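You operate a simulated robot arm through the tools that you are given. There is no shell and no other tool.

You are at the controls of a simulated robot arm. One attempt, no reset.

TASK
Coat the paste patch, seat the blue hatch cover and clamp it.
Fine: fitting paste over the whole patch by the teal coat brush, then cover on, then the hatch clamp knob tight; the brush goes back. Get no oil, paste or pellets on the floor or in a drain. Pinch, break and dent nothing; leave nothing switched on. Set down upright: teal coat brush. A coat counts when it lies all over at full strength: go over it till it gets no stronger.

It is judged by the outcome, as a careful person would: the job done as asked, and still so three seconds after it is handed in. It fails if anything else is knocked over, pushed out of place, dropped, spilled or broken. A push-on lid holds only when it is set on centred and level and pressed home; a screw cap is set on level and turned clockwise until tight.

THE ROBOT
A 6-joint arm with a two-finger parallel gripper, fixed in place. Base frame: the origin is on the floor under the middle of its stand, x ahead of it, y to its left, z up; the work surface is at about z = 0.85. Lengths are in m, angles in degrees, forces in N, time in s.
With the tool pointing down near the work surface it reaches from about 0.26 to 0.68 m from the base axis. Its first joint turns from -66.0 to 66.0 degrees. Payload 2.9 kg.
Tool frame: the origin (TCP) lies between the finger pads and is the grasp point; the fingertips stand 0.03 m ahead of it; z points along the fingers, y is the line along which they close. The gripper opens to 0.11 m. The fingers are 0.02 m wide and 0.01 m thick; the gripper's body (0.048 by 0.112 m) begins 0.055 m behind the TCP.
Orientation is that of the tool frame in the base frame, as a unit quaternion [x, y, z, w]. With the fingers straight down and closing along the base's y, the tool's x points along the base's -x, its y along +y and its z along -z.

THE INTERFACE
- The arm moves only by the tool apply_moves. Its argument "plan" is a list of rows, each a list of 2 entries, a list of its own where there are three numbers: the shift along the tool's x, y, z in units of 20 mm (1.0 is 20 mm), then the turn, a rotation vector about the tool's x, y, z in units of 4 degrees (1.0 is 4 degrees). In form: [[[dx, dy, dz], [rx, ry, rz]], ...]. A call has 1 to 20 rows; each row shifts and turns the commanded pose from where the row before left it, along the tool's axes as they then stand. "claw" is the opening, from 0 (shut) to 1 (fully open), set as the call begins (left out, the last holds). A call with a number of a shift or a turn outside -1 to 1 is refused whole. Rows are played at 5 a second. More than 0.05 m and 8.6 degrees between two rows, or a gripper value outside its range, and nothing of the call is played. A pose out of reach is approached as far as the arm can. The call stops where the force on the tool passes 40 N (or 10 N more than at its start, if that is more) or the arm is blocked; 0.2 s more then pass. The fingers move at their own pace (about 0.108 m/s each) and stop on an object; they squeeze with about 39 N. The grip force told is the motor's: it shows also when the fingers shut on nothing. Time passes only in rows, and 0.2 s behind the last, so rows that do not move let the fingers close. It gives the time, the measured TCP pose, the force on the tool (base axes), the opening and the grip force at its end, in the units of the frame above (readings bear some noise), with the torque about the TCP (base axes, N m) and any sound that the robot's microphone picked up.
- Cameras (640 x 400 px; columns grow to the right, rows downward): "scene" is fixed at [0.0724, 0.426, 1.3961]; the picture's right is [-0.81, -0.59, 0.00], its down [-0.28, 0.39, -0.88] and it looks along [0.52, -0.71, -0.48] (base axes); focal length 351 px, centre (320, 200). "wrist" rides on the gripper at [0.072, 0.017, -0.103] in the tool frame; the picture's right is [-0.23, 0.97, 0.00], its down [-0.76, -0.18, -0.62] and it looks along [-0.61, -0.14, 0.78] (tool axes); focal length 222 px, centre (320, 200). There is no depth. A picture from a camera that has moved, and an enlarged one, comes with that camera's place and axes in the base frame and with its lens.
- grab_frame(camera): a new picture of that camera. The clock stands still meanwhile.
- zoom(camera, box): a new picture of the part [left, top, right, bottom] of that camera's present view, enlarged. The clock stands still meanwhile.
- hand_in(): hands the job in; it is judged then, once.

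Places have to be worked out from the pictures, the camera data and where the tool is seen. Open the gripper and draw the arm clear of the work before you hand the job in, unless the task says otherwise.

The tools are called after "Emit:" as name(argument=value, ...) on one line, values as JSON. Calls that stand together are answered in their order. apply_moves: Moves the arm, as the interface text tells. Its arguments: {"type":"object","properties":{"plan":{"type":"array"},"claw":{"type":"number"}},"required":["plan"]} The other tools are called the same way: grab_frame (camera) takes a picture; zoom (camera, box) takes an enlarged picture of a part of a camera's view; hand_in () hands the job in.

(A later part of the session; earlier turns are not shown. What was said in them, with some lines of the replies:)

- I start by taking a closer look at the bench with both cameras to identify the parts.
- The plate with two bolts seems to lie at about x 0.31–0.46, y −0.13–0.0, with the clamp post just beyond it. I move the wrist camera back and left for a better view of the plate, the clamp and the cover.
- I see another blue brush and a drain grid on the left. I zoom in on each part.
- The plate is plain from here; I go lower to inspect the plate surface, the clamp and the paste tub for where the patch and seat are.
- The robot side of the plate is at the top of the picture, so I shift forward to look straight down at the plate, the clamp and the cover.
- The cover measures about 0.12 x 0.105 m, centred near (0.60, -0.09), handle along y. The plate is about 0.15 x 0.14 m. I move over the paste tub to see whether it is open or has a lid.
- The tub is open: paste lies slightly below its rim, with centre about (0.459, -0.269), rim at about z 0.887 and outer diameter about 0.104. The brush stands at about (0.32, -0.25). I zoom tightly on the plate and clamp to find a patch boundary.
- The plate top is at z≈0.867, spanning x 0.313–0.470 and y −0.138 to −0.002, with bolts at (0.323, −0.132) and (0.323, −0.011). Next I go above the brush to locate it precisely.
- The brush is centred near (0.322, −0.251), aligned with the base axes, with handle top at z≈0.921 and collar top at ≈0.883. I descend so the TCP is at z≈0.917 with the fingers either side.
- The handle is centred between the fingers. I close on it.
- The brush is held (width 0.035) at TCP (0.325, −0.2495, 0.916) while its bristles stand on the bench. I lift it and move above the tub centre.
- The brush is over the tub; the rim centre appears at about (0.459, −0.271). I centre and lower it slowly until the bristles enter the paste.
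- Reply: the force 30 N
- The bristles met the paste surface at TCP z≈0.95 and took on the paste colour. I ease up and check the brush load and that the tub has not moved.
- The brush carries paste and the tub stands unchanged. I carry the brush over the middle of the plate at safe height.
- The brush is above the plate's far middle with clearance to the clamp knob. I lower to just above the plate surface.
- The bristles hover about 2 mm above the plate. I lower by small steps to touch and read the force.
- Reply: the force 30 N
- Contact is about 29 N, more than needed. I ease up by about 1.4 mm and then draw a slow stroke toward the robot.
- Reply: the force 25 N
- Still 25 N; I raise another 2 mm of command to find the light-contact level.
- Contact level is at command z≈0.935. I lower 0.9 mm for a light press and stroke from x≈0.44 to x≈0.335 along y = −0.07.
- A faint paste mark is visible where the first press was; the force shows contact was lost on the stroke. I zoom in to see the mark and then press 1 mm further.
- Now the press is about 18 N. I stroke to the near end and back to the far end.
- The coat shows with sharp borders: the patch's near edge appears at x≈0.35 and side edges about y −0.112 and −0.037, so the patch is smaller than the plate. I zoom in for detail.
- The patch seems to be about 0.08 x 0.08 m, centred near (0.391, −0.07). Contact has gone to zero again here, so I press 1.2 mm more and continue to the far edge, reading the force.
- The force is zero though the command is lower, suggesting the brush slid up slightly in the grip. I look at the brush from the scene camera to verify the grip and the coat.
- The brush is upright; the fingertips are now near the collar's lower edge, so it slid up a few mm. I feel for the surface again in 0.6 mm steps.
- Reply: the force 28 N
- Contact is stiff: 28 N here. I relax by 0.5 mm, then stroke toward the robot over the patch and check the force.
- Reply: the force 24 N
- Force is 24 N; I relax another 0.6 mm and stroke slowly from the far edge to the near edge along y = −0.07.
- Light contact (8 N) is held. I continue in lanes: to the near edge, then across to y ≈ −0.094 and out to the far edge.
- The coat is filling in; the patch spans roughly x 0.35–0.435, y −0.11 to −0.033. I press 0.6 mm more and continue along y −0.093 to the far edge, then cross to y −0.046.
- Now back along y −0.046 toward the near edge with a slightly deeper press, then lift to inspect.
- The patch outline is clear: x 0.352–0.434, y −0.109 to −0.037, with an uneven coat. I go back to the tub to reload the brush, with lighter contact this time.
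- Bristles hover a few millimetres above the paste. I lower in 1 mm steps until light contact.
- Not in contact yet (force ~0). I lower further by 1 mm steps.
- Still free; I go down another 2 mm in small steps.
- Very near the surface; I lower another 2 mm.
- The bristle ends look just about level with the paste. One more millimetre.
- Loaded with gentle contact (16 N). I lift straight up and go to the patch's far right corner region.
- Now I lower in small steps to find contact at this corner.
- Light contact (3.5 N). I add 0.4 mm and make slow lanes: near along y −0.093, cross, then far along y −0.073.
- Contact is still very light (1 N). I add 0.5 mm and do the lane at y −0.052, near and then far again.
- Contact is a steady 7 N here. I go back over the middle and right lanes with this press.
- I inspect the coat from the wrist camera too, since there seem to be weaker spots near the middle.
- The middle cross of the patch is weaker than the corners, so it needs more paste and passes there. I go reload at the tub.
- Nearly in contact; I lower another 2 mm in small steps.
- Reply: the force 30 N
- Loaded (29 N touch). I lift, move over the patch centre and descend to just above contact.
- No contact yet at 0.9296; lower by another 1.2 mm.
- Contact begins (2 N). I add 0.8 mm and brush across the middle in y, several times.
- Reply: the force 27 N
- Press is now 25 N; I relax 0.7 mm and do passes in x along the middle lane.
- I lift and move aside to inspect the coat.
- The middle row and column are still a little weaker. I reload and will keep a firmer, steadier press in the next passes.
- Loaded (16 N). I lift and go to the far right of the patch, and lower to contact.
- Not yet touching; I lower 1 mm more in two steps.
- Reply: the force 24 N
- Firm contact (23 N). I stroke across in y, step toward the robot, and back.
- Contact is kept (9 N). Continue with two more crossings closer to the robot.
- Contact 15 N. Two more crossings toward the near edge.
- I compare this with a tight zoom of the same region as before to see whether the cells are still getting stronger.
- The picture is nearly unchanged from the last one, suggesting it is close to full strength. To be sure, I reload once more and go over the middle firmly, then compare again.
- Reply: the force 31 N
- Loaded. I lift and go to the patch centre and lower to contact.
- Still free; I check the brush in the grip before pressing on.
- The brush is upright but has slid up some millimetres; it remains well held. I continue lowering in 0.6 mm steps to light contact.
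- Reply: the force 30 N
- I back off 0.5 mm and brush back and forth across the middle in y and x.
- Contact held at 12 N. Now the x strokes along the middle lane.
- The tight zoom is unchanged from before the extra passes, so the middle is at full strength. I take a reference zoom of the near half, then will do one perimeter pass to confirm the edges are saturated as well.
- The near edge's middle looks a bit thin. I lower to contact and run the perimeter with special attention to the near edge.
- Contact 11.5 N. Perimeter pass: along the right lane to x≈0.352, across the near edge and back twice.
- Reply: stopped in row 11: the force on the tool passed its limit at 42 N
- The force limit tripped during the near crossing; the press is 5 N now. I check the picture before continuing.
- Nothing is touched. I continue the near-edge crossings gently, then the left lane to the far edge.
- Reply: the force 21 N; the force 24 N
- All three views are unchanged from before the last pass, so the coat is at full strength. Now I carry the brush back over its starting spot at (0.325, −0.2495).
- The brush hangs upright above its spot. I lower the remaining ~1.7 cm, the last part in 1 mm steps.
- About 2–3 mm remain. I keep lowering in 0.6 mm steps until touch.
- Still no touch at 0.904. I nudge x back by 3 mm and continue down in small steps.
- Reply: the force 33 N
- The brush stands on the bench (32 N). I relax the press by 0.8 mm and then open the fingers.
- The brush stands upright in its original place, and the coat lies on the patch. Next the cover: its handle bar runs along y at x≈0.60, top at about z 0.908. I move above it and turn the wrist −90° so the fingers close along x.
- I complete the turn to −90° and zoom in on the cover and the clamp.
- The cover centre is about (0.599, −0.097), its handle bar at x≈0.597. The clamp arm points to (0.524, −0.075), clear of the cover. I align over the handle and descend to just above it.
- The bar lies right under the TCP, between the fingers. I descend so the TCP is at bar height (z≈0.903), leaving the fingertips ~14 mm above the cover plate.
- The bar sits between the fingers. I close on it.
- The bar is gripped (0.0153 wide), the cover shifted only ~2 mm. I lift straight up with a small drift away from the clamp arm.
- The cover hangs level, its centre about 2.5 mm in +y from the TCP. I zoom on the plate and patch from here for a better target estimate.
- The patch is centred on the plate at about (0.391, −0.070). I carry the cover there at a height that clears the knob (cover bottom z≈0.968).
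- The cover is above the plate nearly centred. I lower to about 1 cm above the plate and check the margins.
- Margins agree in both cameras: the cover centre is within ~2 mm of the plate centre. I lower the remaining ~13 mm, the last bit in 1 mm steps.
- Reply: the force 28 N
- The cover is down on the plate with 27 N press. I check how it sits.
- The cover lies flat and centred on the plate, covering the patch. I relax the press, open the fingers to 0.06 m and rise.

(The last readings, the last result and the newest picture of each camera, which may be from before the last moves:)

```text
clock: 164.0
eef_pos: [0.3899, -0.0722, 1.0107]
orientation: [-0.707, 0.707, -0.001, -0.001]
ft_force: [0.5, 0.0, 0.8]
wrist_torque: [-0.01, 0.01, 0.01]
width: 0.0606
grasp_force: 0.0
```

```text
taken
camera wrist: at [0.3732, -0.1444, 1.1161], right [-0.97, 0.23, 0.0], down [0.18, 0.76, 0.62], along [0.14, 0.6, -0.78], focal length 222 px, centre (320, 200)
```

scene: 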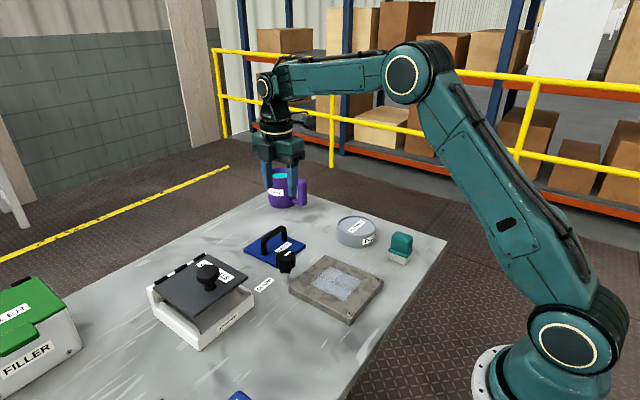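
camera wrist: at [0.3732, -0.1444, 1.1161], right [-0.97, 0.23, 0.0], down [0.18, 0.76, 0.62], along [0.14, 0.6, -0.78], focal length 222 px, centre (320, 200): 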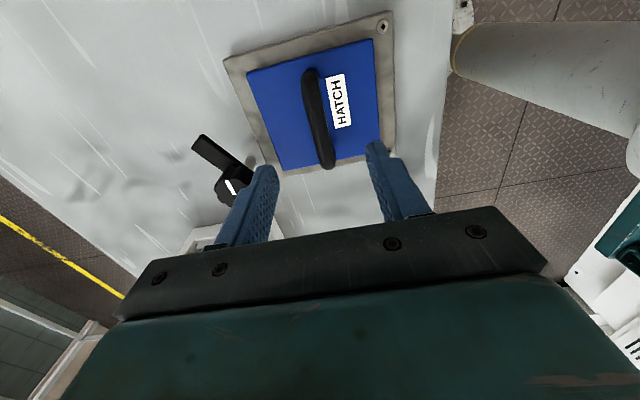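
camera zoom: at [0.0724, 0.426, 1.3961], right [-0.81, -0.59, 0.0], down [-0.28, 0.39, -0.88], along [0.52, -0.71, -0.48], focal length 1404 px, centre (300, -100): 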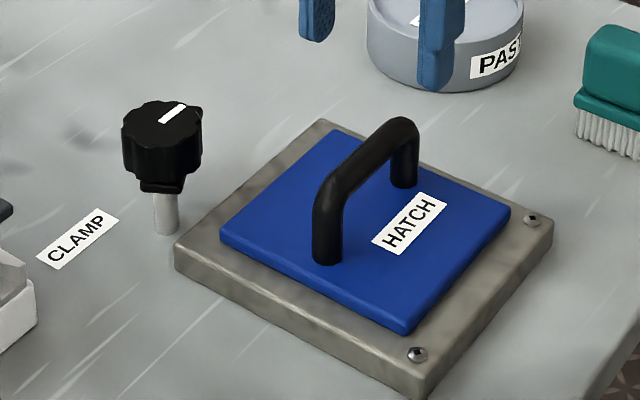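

The cover is centred on the plate (scene: cover centre (0.390, −0.069) versus plate (0.390, −0.069)). Next the clamp: I move above the knob at about (0.495, −0.023).

Emit:
apply_moves(plan=[[[-0.41, -0.875, 0], [0, 0, 0]], [[-0.41, -0.875, 0], [0, 0, 0]], [[-0.41, -0.875, 0], [0, 0, 0]], [[-0.41, -0.875, 0], [0, 0, 0]], [[-0.41, -0.875, 0], [0, 0, 0]], [[-0.41, -0.875, 0], [0, 0, 0]], [[0, 0, 0], [0, 0, 0]]])

Emit:
grab_frame(camera="wrist")

Emit:
zoom(camera="wrist", box=[230, 50, 430, 210])

Emit:
zoom(camera="scene", box=[240, 190, 340, 300])

```text
clock: 165.6
eef_pos: [0.4938, -0.0238, 1.0132]
orientation: [-0.707, 0.708, -0.001, -0.001]
ft_force: [0.9, 0.7, 0.3]
wrist_torque: [0.02, 0.0, -0.02]
width: 0.0605
grasp_force: 0.1
```

```text
taken
camera wrist: at [0.4788, -0.0959, 1.1173], right [-0.97, 0.23, 0.0], down [0.18, 0.76, 0.62], along [0.14, 0.6, -0.78], focal length 222 px, centre (320, 200)
```

wrist: 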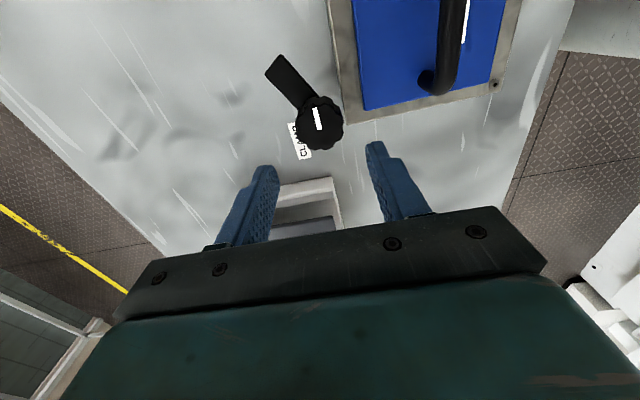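

```text
2.50 times, centred on (330, 130) of wrist
camera zoom: at [0.4788, -0.0959, 1.1173], right [-0.97, 0.23, 0.0], down [0.18, 0.76, 0.62], along [0.14, 0.6, -0.78], focal length 555 px, centre (295, 375)
```

zoom: 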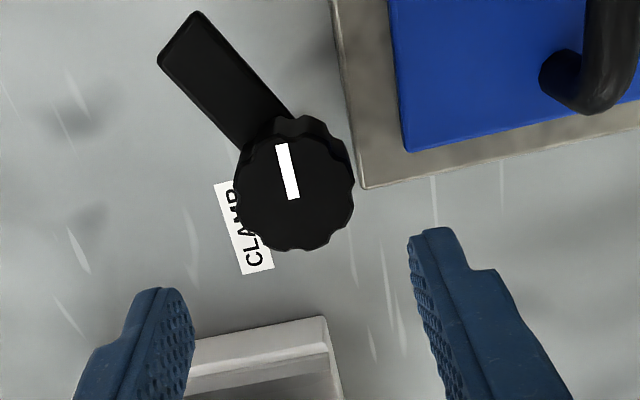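

```text
3.64 times, centred on (290, 245) of scene
camera zoom: at [0.0724, 0.426, 1.3961], right [-0.81, -0.59, 0.0], down [-0.28, 0.39, -0.88], along [0.52, -0.71, -0.48], focal length 1277 px, centre (429, 36)
```

zoom: 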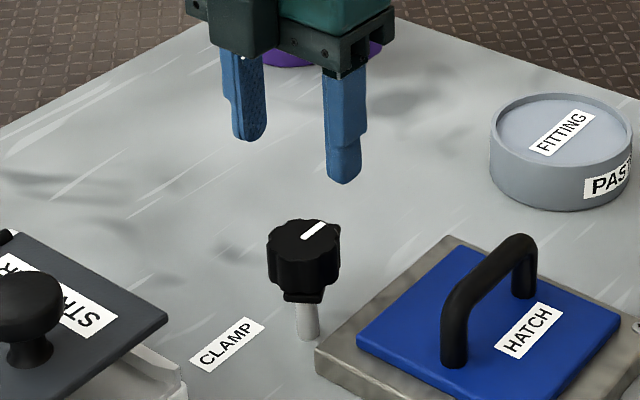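

The knob's centre is at about (0.4946, −0.0255), diameter ≈0.043, right under the TCP. The arm must swing clockwise to lie over the cover. I lower the open fingers around the knob.

Emit:
apply_moves(plan=[[[0.08, -0.03, 1], [0, 0, 0]], [[0, 0, 1], [0, 0, 0]], [[0, 0, 0.8], [0, 0, 0]], [[0, 0, 0.5], [0, 0, 0]], [[0, 0, 0.3], [0, 0, 0]], [[0, 0, 0], [0, 0, 0]]])

Emit:
zoom(camera="scene", box=[245, 200, 325, 290])

Emit:
grab_frame(camera="wrist")

```text
clock: 167.0
eef_pos: [0.4946, -0.0248, 0.9396]
orientation: [-0.707, 0.707, -0.002, -0.001]
ft_force: [-0.3, -1.0, 0.4]
wrist_torque: [0.02, -0.02, 0.0]
width: 0.0607
grasp_force: 0.0
```

```text
4.44 times, centred on (285, 245) of scene
camera zoom: at [0.0724, 0.426, 1.3961], right [-0.81, -0.59, 0.0], down [-0.28, 0.39, -0.88], along [0.52, -0.71, -0.48], focal length 1560 px, centre (476, 0)
```

zoom: 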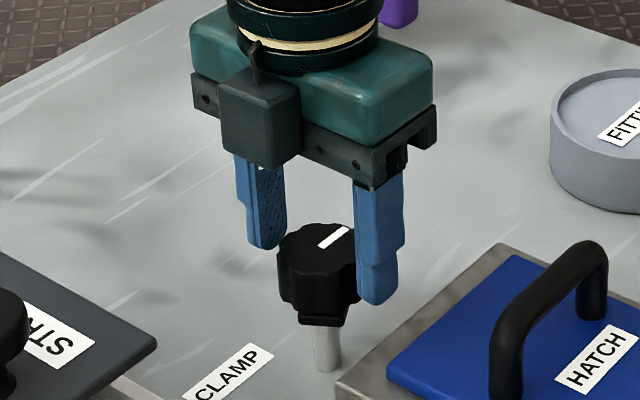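

```text
taken
camera wrist: at [0.4792, -0.0974, 1.0442], right [-0.97, 0.23, 0.0], down [0.18, 0.76, 0.62], along [0.14, 0.6, -0.78], focal length 222 px, centre (320, 200)
```

wrist: 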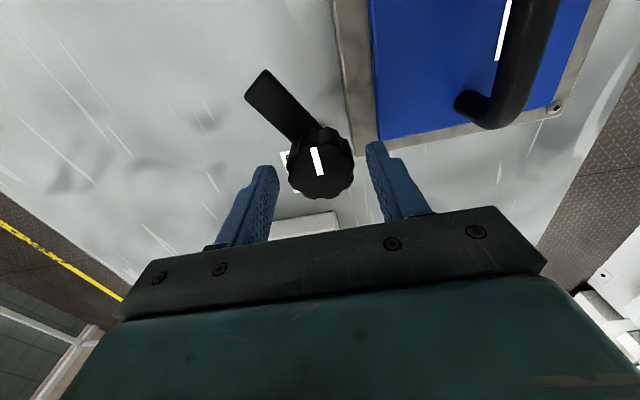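

The fingers straddle the knob; tips are at z≈0.910, above the arm. I lower 3 mm more and close on the knob.

Emit:
apply_moves(plan=[[[0, 0, 0.15], [0, 0, 0]], [[0, 0, 0], [0, 0, 0]]])

Emit:
apply_moves(plan=[[[0, 0, 0], [0, 0, 0]], [[0, 0, 0], [0, 0, 0]], [[0, 0, 0], [0, 0, 0]], [[0, 0, 0], [0, 0, 0]]], claw=0)

Emit:
zoom(camera="scene", box=[245, 200, 325, 290])

```text
clock: 167.6
eef_pos: [0.495, -0.0241, 0.935]
orientation: [-0.707, 0.707, -0.002, -0.001]
ft_force: [0.5, -0.8, 0.0]
wrist_torque: [0.0, -0.01, 0.01]
width: 0.0607
grasp_force: 0.0
```

```text
clock: 168.6
eef_pos: [0.4953, -0.0251, 0.9367]
orientation: [-0.706, 0.708, -0.002, -0.002]
ft_force: [-10.3, -0.5, 2.3]
wrist_torque: [0.04, -0.05, 0.04]
width: 0.0437
grasp_force: 44.8
```

```text
4.44 times, centred on (285, 245) of scene
camera zoom: at [0.0721, 0.426, 1.3961], right [-0.81, -0.59, 0.0], down [-0.28, 0.39, -0.88], along [0.52, -0.71, -0.48], focal length 1560 px, centre (476, 0)
```

zoom: 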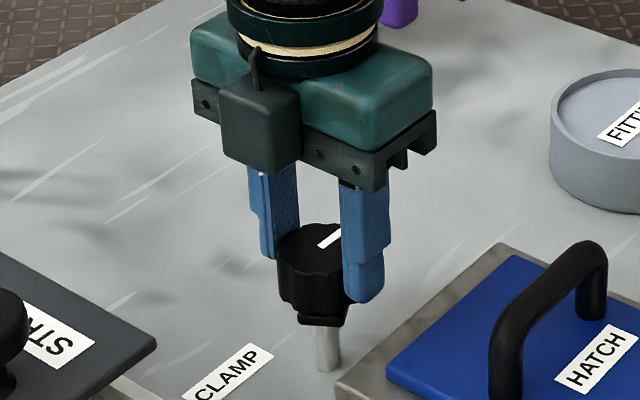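

The knob is gripped (0.0437). A side force of −10 N shows I'm a bit too far in +x; I shift 1 mm in −x and start turning clockwise (+rz), watching torque.

Emit:
apply_moves(plan=[[[0, 0.06, 0], [0, 0, 0]], [[0, 0, 0], [0, 0, 1]], [[0, 0, 0], [0, 0, 1]], [[0, 0, 0], [0, 0, 1]]])

Emit:
zoom(camera="scene", box=[245, 200, 325, 290])

```text
clock: 169.6
eef_pos: [0.4942, -0.025, 0.9376]
orientation: [-0.628, 0.778, -0.003, -0.001]
ft_force: [4.1, -2.2, -0.8]
wrist_torque: [-0.68, 0.97, 0.0]
width: 0.0433
grasp_force: 45.0
```

```text
4.44 times, centred on (285, 245) of scene
camera zoom: at [0.0726, 0.4259, 1.3961], right [-0.81, -0.59, 0.0], down [-0.28, 0.39, -0.88], along [0.52, -0.71, -0.48], focal length 1560 px, centre (476, 0)
```

zoom: 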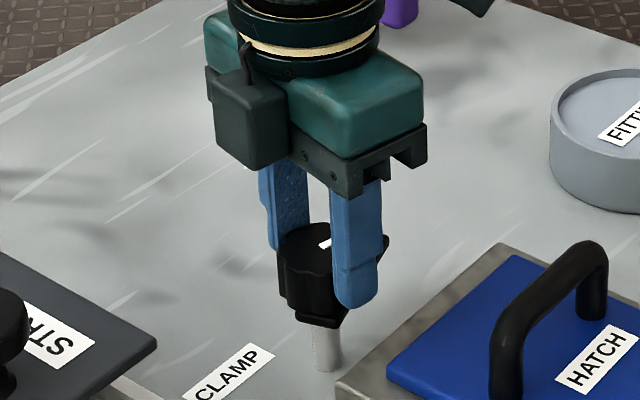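

The knob turns with little z-torque. I continue clockwise by 24° more and look at the clamp arm.

Emit:
apply_moves(plan=[[[0, 0, 0], [0, 0, 1]], [[0, 0, 0], [0, 0, 1]], [[0, 0, 0], [0, 0, 1]], [[0, 0, 0], [0, 0, 1]], [[0, 0, 0], [0, 0, 1]], [[0, 0, 0], [0, 0, 1]]])

Emit:
zoom(camera="scene", box=[245, 200, 325, 290])

Emit:
grab_frame(camera="wrist")

```text
clock: 171.0
eef_pos: [0.4949, -0.0257, 0.937]
orientation: [-0.452, 0.892, -0.002, 0.001]
ft_force: [16.6, -4.2, -9.1]
wrist_torque: [-0.38, 0.22, 0.01]
width: 0.0438
grasp_force: 44.8
```

```text
4.44 times, centred on (285, 245) of scene
camera zoom: at [0.073, 0.4259, 1.3961], right [-0.81, -0.59, 0.0], down [-0.28, 0.39, -0.88], along [0.52, -0.71, -0.48], focal length 1560 px, centre (476, 0)
```

zoom: 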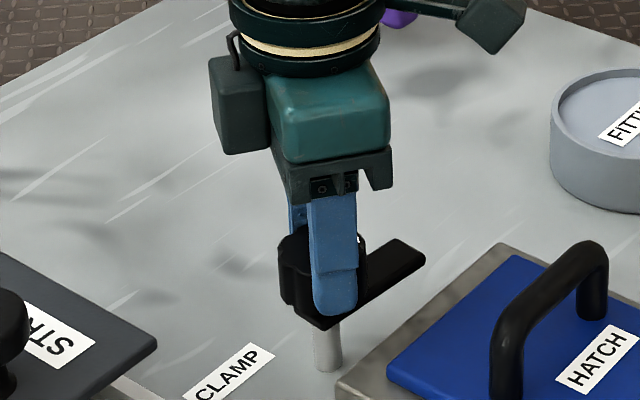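

```text
taken
camera wrist: at [0.4392, -0.0733, 1.0412], right [-0.65, 0.76, -0.01], down [0.59, 0.51, 0.62], along [0.48, 0.4, -0.78], focal length 222 px, centre (320, 200)
```

wrist: 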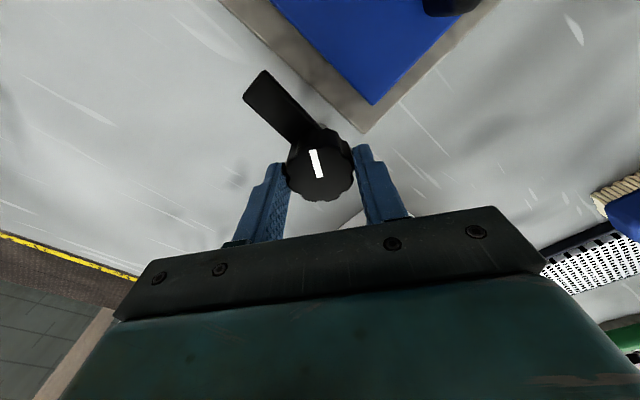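

The arm swings with the knob as hoped. I trim the small side force (shift ~1 mm toward +x and down 1 mm) and go on clockwise by 24°.

Emit:
apply_moves(plan=[[[-0.02, -0.05, 0.05], [0, 0, 0]], [[0, 0, 0], [0, 0, 1]], [[0, 0, 0], [0, 0, 1]], [[0, 0, 0], [0, 0, 1]], [[0, 0, 0], [0, 0, 1]], [[0, 0, 0], [0, 0, 1]], [[0, 0, 0], [0, 0, 1]]])

Emit:
zoom(camera="scene", box=[245, 200, 325, 290])

```text
clock: 172.6
eef_pos: [0.4957, -0.0249, 0.9367]
orientation: [-0.257, 0.966, -0.001, 0.002]
ft_force: [-6.6, 2.8, 32.5]
wrist_torque: [0.32, 0.82, -0.02]
width: 0.0434
grasp_force: 44.6
```

```text
4.44 times, centred on (285, 245) of scene
camera zoom: at [0.0717, 0.4261, 1.3961], right [-0.81, -0.59, 0.0], down [-0.28, 0.39, -0.88], along [0.52, -0.71, -0.48], focal length 1560 px, centre (476, 0)
```

zoom: 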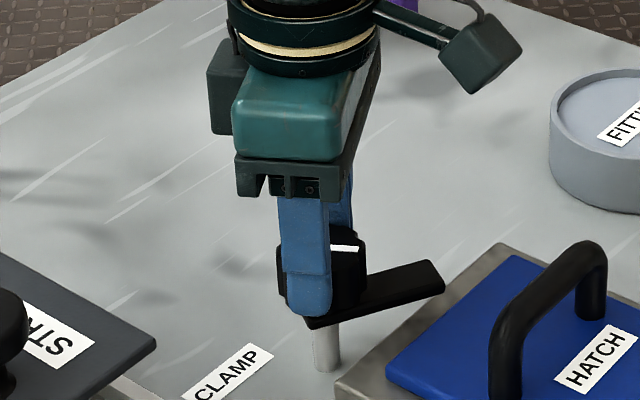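

Force shows +32 N in z, so the knob does not sink; I raise 1 mm back and continue clockwise.

Emit:
apply_moves(plan=[[[0, 0, -0.05], [0, 0, 0]], [[0, 0, 0], [0, 0, 0]]])

Emit:
apply_moves(plan=[[[0, 0, 0], [0, 0, 1]], [[0, 0, 0], [0, 0, 1]], [[0, 0, 0], [0, 0, 1]], [[0, 0, 0], [0, 0, 1]]])

Emit:
zoom(camera="scene", box=[245, 200, 325, 290])

```text
clock: 173.2
eef_pos: [0.4951, -0.0253, 0.9366]
orientation: [-0.258, 0.966, -0.002, 0.0]
ft_force: [-7.2, 2.8, 20.5]
wrist_torque: [0.97, -0.53, -0.04]
width: 0.0439
grasp_force: 44.9
```

```text
clock: 174.2
eef_pos: [0.4956, -0.025, 0.9372]
orientation: [-0.12, 0.993, -0.001, 0.001]
ft_force: [-0.9, 1.9, 24.0]
wrist_torque: [0.25, 1.06, -0.01]
width: 0.0435
grasp_force: 44.9
```

```text
4.44 times, centred on (285, 245) of scene
camera zoom: at [0.072, 0.426, 1.3961], right [-0.81, -0.59, 0.0], down [-0.28, 0.39, -0.88], along [0.52, -0.71, -0.48], focal length 1560 px, centre (476, 0)
```

zoom: 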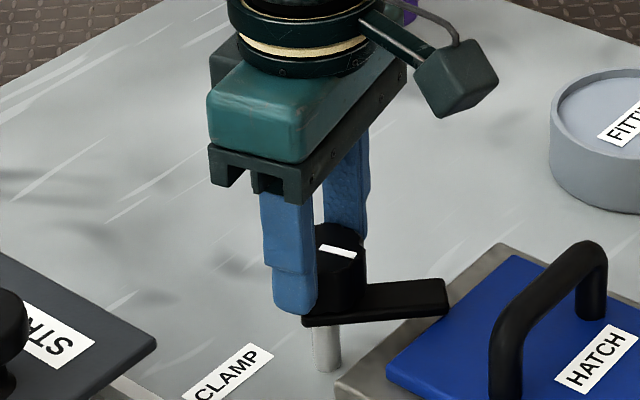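

The arm nears the cover's edge. I raise 0.8 mm to relieve z force and keep turning.

Emit:
apply_moves(plan=[[[0, 0, -0.04], [0, 0, 0]], [[0, 0, 0], [0, 0, 1]], [[0, 0, 0], [0, 0, 1]], [[0, 0, 0], [0, 0, 1]], [[0, 0, 0], [0, 0, 1]], [[0, 0, 0], [0, 0, 1]]])

Emit:
zoom(camera="scene", box=[245, 200, 325, 290])

```text
clock: 175.6
eef_pos: [0.4955, -0.0241, 0.9364]
orientation: [0.053, 0.999, 0.0, 0.0]
ft_force: [1.0, 9.6, -6.6]
wrist_torque: [0.58, -1.05, 0.01]
width: 0.0437
grasp_force: 45.8
```

```text
4.44 times, centred on (285, 245) of scene
camera zoom: at [0.0725, 0.4262, 1.396], right [-0.81, -0.59, 0.0], down [-0.28, 0.39, -0.88], along [0.52, -0.71, -0.48], focal length 1560 px, centre (476, 0)
```

zoom: 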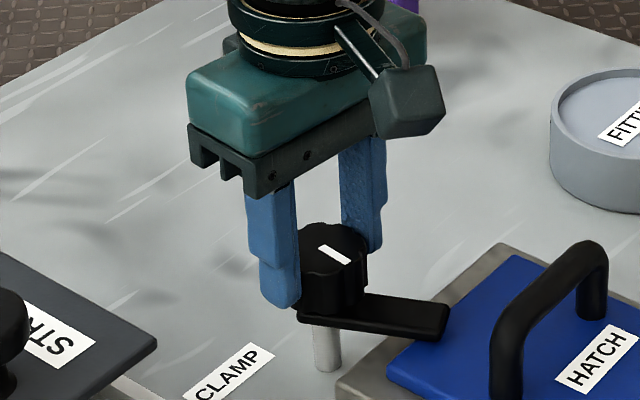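

The arm is now over the cover's corner; no tightness yet. I continue clockwise in small steps.

Emit:
apply_moves(plan=[[[0, -0.02, 0], [0, 0, 1]], [[0, 0, 0], [0, 0, 1]], [[0, 0, 0], [0, 0, 1]], [[0, 0, 0], [0, 0, 1]]])

Emit:
zoom(camera="scene", box=[245, 200, 325, 290])

```text
clock: 176.6
eef_pos: [0.4952, -0.0262, 0.9366]
orientation: [0.192, 0.981, -0.001, -0.001]
ft_force: [-3.1, 12.5, -12.2]
wrist_torque: [0.95, 0.42, 0.0]
width: 0.0434
grasp_force: 45.0
```

```text
4.44 times, centred on (285, 245) of scene
camera zoom: at [0.0726, 0.4263, 1.396], right [-0.81, -0.59, 0.0], down [-0.28, 0.39, -0.88], along [0.52, -0.71, -0.48], focal length 1560 px, centre (476, 0)
```

zoom: 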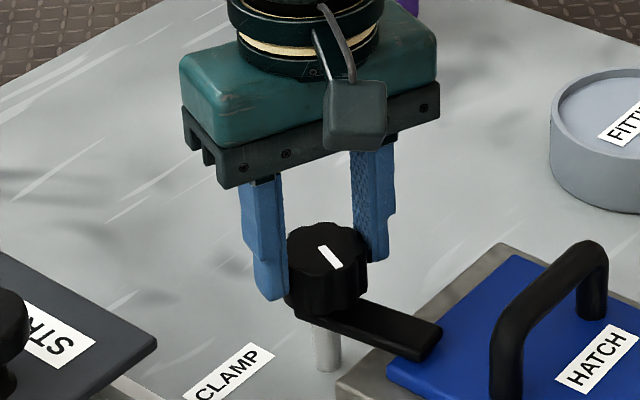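

Still turning with no stop. I trim the small forces and turn on by 8°, checking torque and the mark.

Emit:
apply_moves(plan=[[[0.01, 0.03, 0.025], [0, 0, 1]], [[0, 0, 0], [0, 0, 1]], [[0, 0, 0], [0, 0, 0]]])

Emit:
zoom(camera="scene", box=[245, 200, 325, 290])

```text
clock: 177.4
eef_pos: [0.4953, -0.0247, 0.9374]
orientation: [0.261, 0.965, -0.003, 0.0]
ft_force: [-10.0, 8.3, -13.2]
wrist_torque: [0.79, 0.08, 0.07]
width: 0.0434
grasp_force: 44.8
```

```text
4.44 times, centred on (285, 245) of scene
camera zoom: at [0.0724, 0.4262, 1.396], right [-0.81, -0.59, 0.0], down [-0.28, 0.39, -0.88], along [0.52, -0.71, -0.48], focal length 1560 px, centre (476, 0)
```

zoom: 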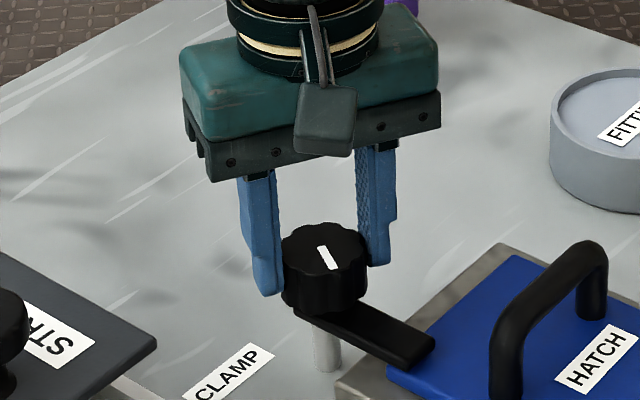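

Still moving freely with the arm over the cover edge. I keep turning in small steps until it stops.

Emit:
apply_moves(plan=[[[0, -0.02, 0.02], [0, 0, 1]], [[0, 0, 0], [0, 0, 1]], [[0, 0, 0], [0, 0, 1]], [[0, 0, 0], [0, 0, 0]]])

Emit:
zoom(camera="scene", box=[245, 200, 325, 290])

Emit:
grab_frame(camera="wrist")

```text
clock: 178.4
eef_pos: [0.4971, -0.0273, 0.9359]
orientation: [0.362, 0.932, -0.001, 0.003]
ft_force: [5.8, -7.5, -3.7]
wrist_torque: [-0.85, -0.6, 0.01]
width: 0.0427
grasp_force: 44.6
```

```text
4.44 times, centred on (285, 245) of scene
camera zoom: at [0.0727, 0.4258, 1.3961], right [-0.81, -0.59, 0.0], down [-0.28, 0.39, -0.88], along [0.52, -0.71, -0.48], focal length 1560 px, centre (476, 0)
```

zoom: 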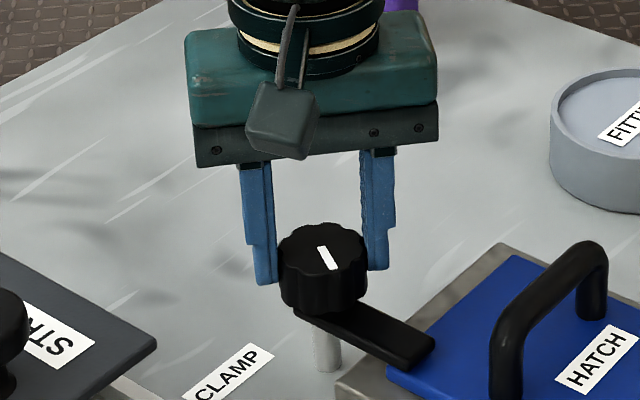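

```text
taken
camera wrist: at [0.4549, 0.0351, 1.0407], right [0.82, 0.57, 0.0], down [0.44, -0.64, 0.63], along [0.36, -0.52, -0.78], focal length 222 px, centre (320, 200)
```

wrist: 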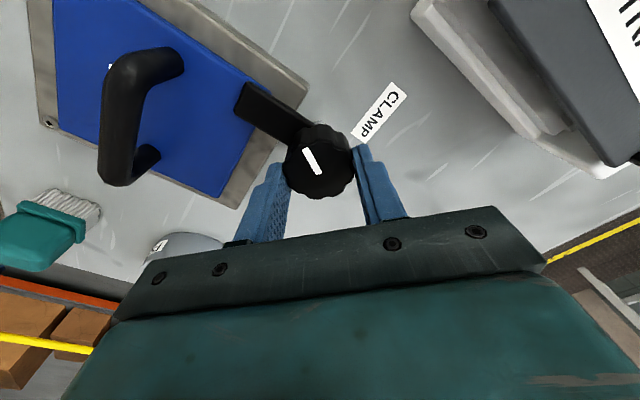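

The knob and arm stayed put over the last 12° while the fingers slid, so it seems to be at its stop. I turn another 8° to confirm and read the torque and sound.

Emit:
apply_moves(plan=[[[0, 0, 0], [0, 0, 1]], [[0, 0, 0], [0, 0, 1]]])

Emit:
zoom(camera="scene", box=[245, 200, 325, 290])

Emit:
zoom(camera="wrist", box=[220, 60, 420, 220])

```text
clock: 179.0
eef_pos: [0.4951, -0.0238, 0.9373]
orientation: [0.423, 0.906, -0.001, 0.001]
ft_force: [-0.2, -9.1, 1.4]
wrist_torque: [-0.27, -0.08, 1.2]
width: 0.0431
grasp_force: 45.2
```

```text
4.44 times, centred on (285, 245) of scene
camera zoom: at [0.0724, 0.4258, 1.3961], right [-0.81, -0.59, 0.0], down [-0.28, 0.39, -0.88], along [0.52, -0.71, -0.48], focal length 1560 px, centre (476, 0)
```

zoom: 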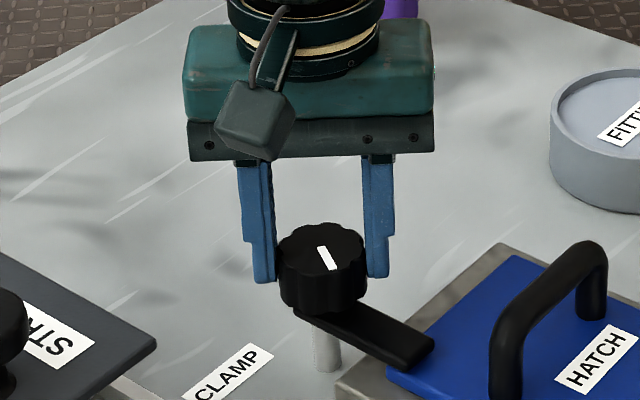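

```text
2.50 times, centred on (320, 140) of wrist
camera zoom: at [0.4624, 0.0415, 1.0412], right [0.89, 0.45, 0.0], down [0.35, -0.7, 0.62], along [0.28, -0.56, -0.78], focal length 555 px, centre (320, 350)
```

zoom: 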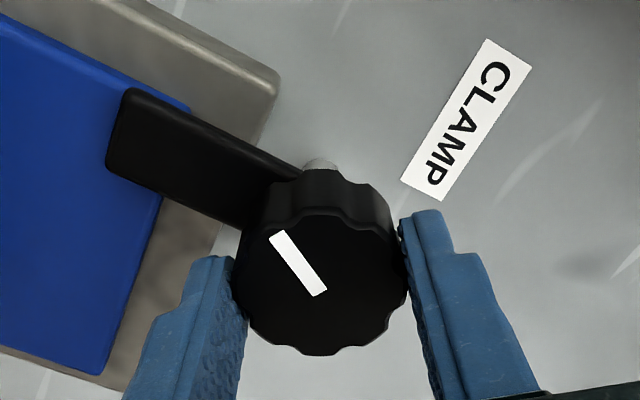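

The z-torque rose to 1.2 N m and the knob no longer moves: it is tight, with the clamp arm over the cover's corner. I open the fingers and rise straight up.

Emit:
apply_moves(plan=[[[0, 0, 0], [0, 0, 0]], [[0, 0, 0], [0, 0, 0]], [[0, 0, 0], [0, 0, 0]], [[0, 0, -0.5], [0, 0, 0]], [[0, 0, -1], [0, 0, 0]], [[0, 0, -1], [0, 0, 0]], [[0, 0, -1], [0, 0, 0]], [[0, 0, -1], [0, 0, 0]], [[0, 0, -1], [0, 0, 0]]], claw=0.6)

Emit:
zoom(camera="scene", box=[240, 200, 400, 330])

Emit:
grab_frame(camera="wrist")

```text
clock: 181.0
eef_pos: [0.4935, -0.0237, 1.0474]
orientation: [0.422, 0.906, -0.002, 0.001]
ft_force: [-0.7, 0.1, -0.1]
wrist_torque: [-0.02, 0.0, 0.0]
width: 0.066
grasp_force: 0.2
```

```text
3.08 times, centred on (320, 265) of scene
camera zoom: at [0.0724, 0.426, 1.3961], right [-0.81, -0.59, 0.0], down [-0.28, 0.39, -0.88], along [0.52, -0.71, -0.48], focal length 1080 px, centre (320, 0)
```

zoom: 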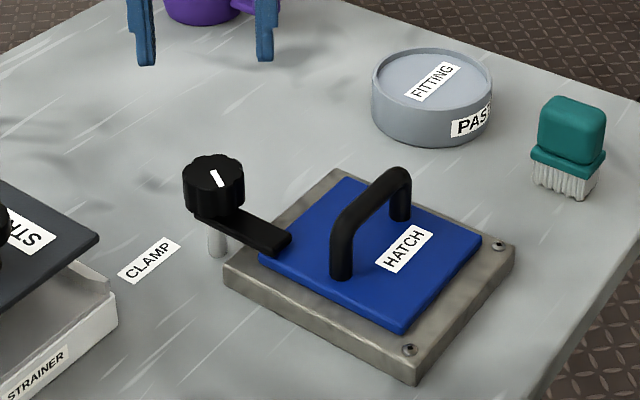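

```text
taken
camera wrist: at [0.4605, 0.0438, 1.1513], right [0.89, 0.45, 0.0], down [0.35, -0.7, 0.63], along [0.28, -0.56, -0.78], focal length 222 px, centre (320, 200)
```

wrist: 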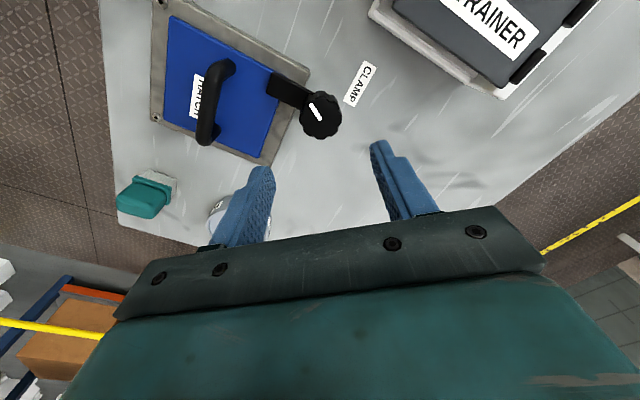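

Knob, arm and cover stay as set: arm over the cover's corner, cover corners unchanged. I open the gripper fully, rise and draw the arm clear, then check the whole scene.

Emit:
apply_moves(plan=[[[0, 0, -1], [0, 0, 0]], [[0, 0, -1], [0, 0, 0]], [[0, 0, -1], [0, 0, 0]], [[0, 0, -1], [0, 0, 0]], [[0, 0, -1], [0, 0, 0]], [[0, 0, -1], [0, 0, 0]], [[-0.41, -0.96, 0], [0, 0, 0]], [[-0.41, -0.96, 0], [0, 0, 0]], [[-0.41, -0.96, 0], [0, 0, 0]], [[-0.41, -0.96, 0], [0, 0, 0]], [[-0.41, -0.96, 0], [0, 0, 0]], [[-0.41, -0.96, 0], [0, 0, 0]], [[-0.41, -0.96, 0], [0, 0, 0]], [[-0.41, -0.96, 0], [0, 0, 0]], [[-0.41, -0.96, 0], [0, 0, 0]], [[0, 0, 0], [0, 0, 0]]], claw=1)

Emit:
grab_frame(camera="scene")

Emit:
zoom(camera="scene", box=[250, 230, 390, 330])

Emit:
zoom(camera="scene", box=[320, 200, 440, 290])

```text
clock: 184.4
eef_pos: [0.4112, -0.1933, 1.1662]
orientation: [0.423, 0.906, -0.001, 0.001]
ft_force: [0.4, 0.6, 0.1]
wrist_torque: [0.0, -0.01, 0.0]
width: 0.1101
grasp_force: 0.0
```

```text
taken
```

scene: 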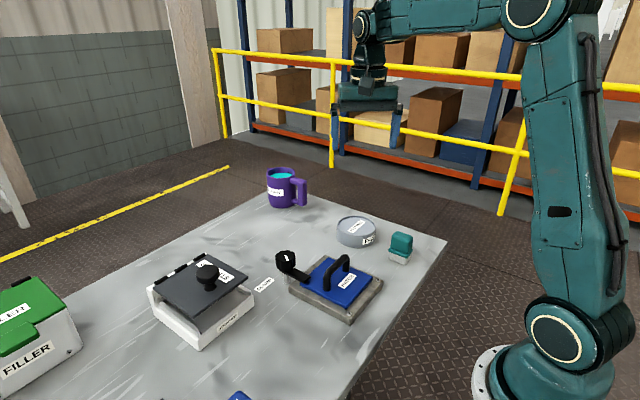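

```text
4.00 times, centred on (320, 280) of scene
camera zoom: at [0.0724, 0.426, 1.3961], right [-0.81, -0.59, 0.0], down [-0.28, 0.39, -0.88], along [0.52, -0.71, -0.48], focal length 1404 px, centre (320, -120)
```

zoom: 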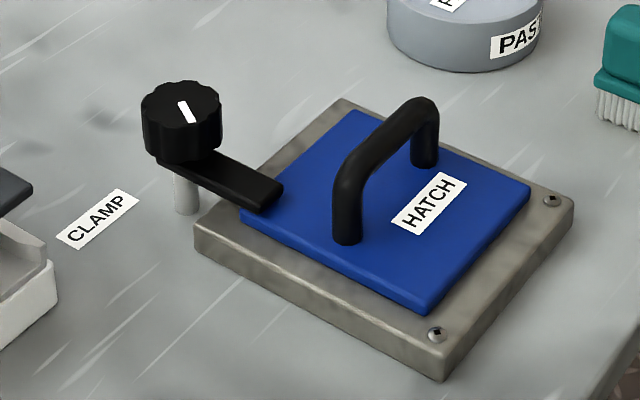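

```text
4.44 times, centred on (380, 245) of scene
camera zoom: at [0.0724, 0.426, 1.3961], right [-0.81, -0.59, 0.0], down [-0.28, 0.39, -0.88], along [0.52, -0.71, -0.48], focal length 1560 px, centre (53, 0)
```

zoom: 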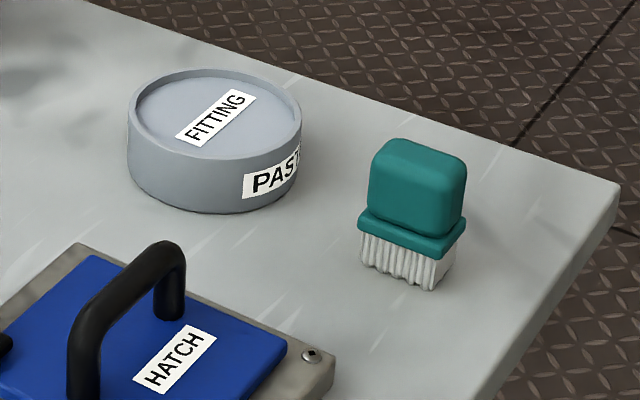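

Everything is in place: the coated patch lies under the centred cover and the clamp arm sits over the cover with its knob at the stop. The brush stands upright at its spot, the tub is undisturbed and the arm is clear with the gripper open. I hand the job in.

Emit:
hand_in()

```text
The job is handed in.
```

The patch is coated, the blue hatch cover is seated on it and clamped, and the job is handed in. I haven't been told how it was judged.

- **Coat:** I brushed the whole patch with the teal brush over several reloads. I stopped when close-up pictures showed no further change. A cross-shaped area in the middle always looked slightly paler. It did not get stronger with extra loaded passes, so I took it as full strength.
- **Cover:** It sits flat on the plate, within about 2 mm of centred, and I pressed it down at about 27 N.
- **Clamp:** I turned the knob clockwise about 120° until it stopped and resisted at about 1.2 N·m. The clamp arm now lies over the cover's corner.
- **Brush:** It stands upright back in its starting place. It slid up about a centimetre in the grip while brushing, but stayed held.

One near-edge stroke tripped the 40 N force limit, and the pictures afterwards showed nothing touched or moved. I saw no paste spilled. The gripper is open and the arm is clear of the bench.
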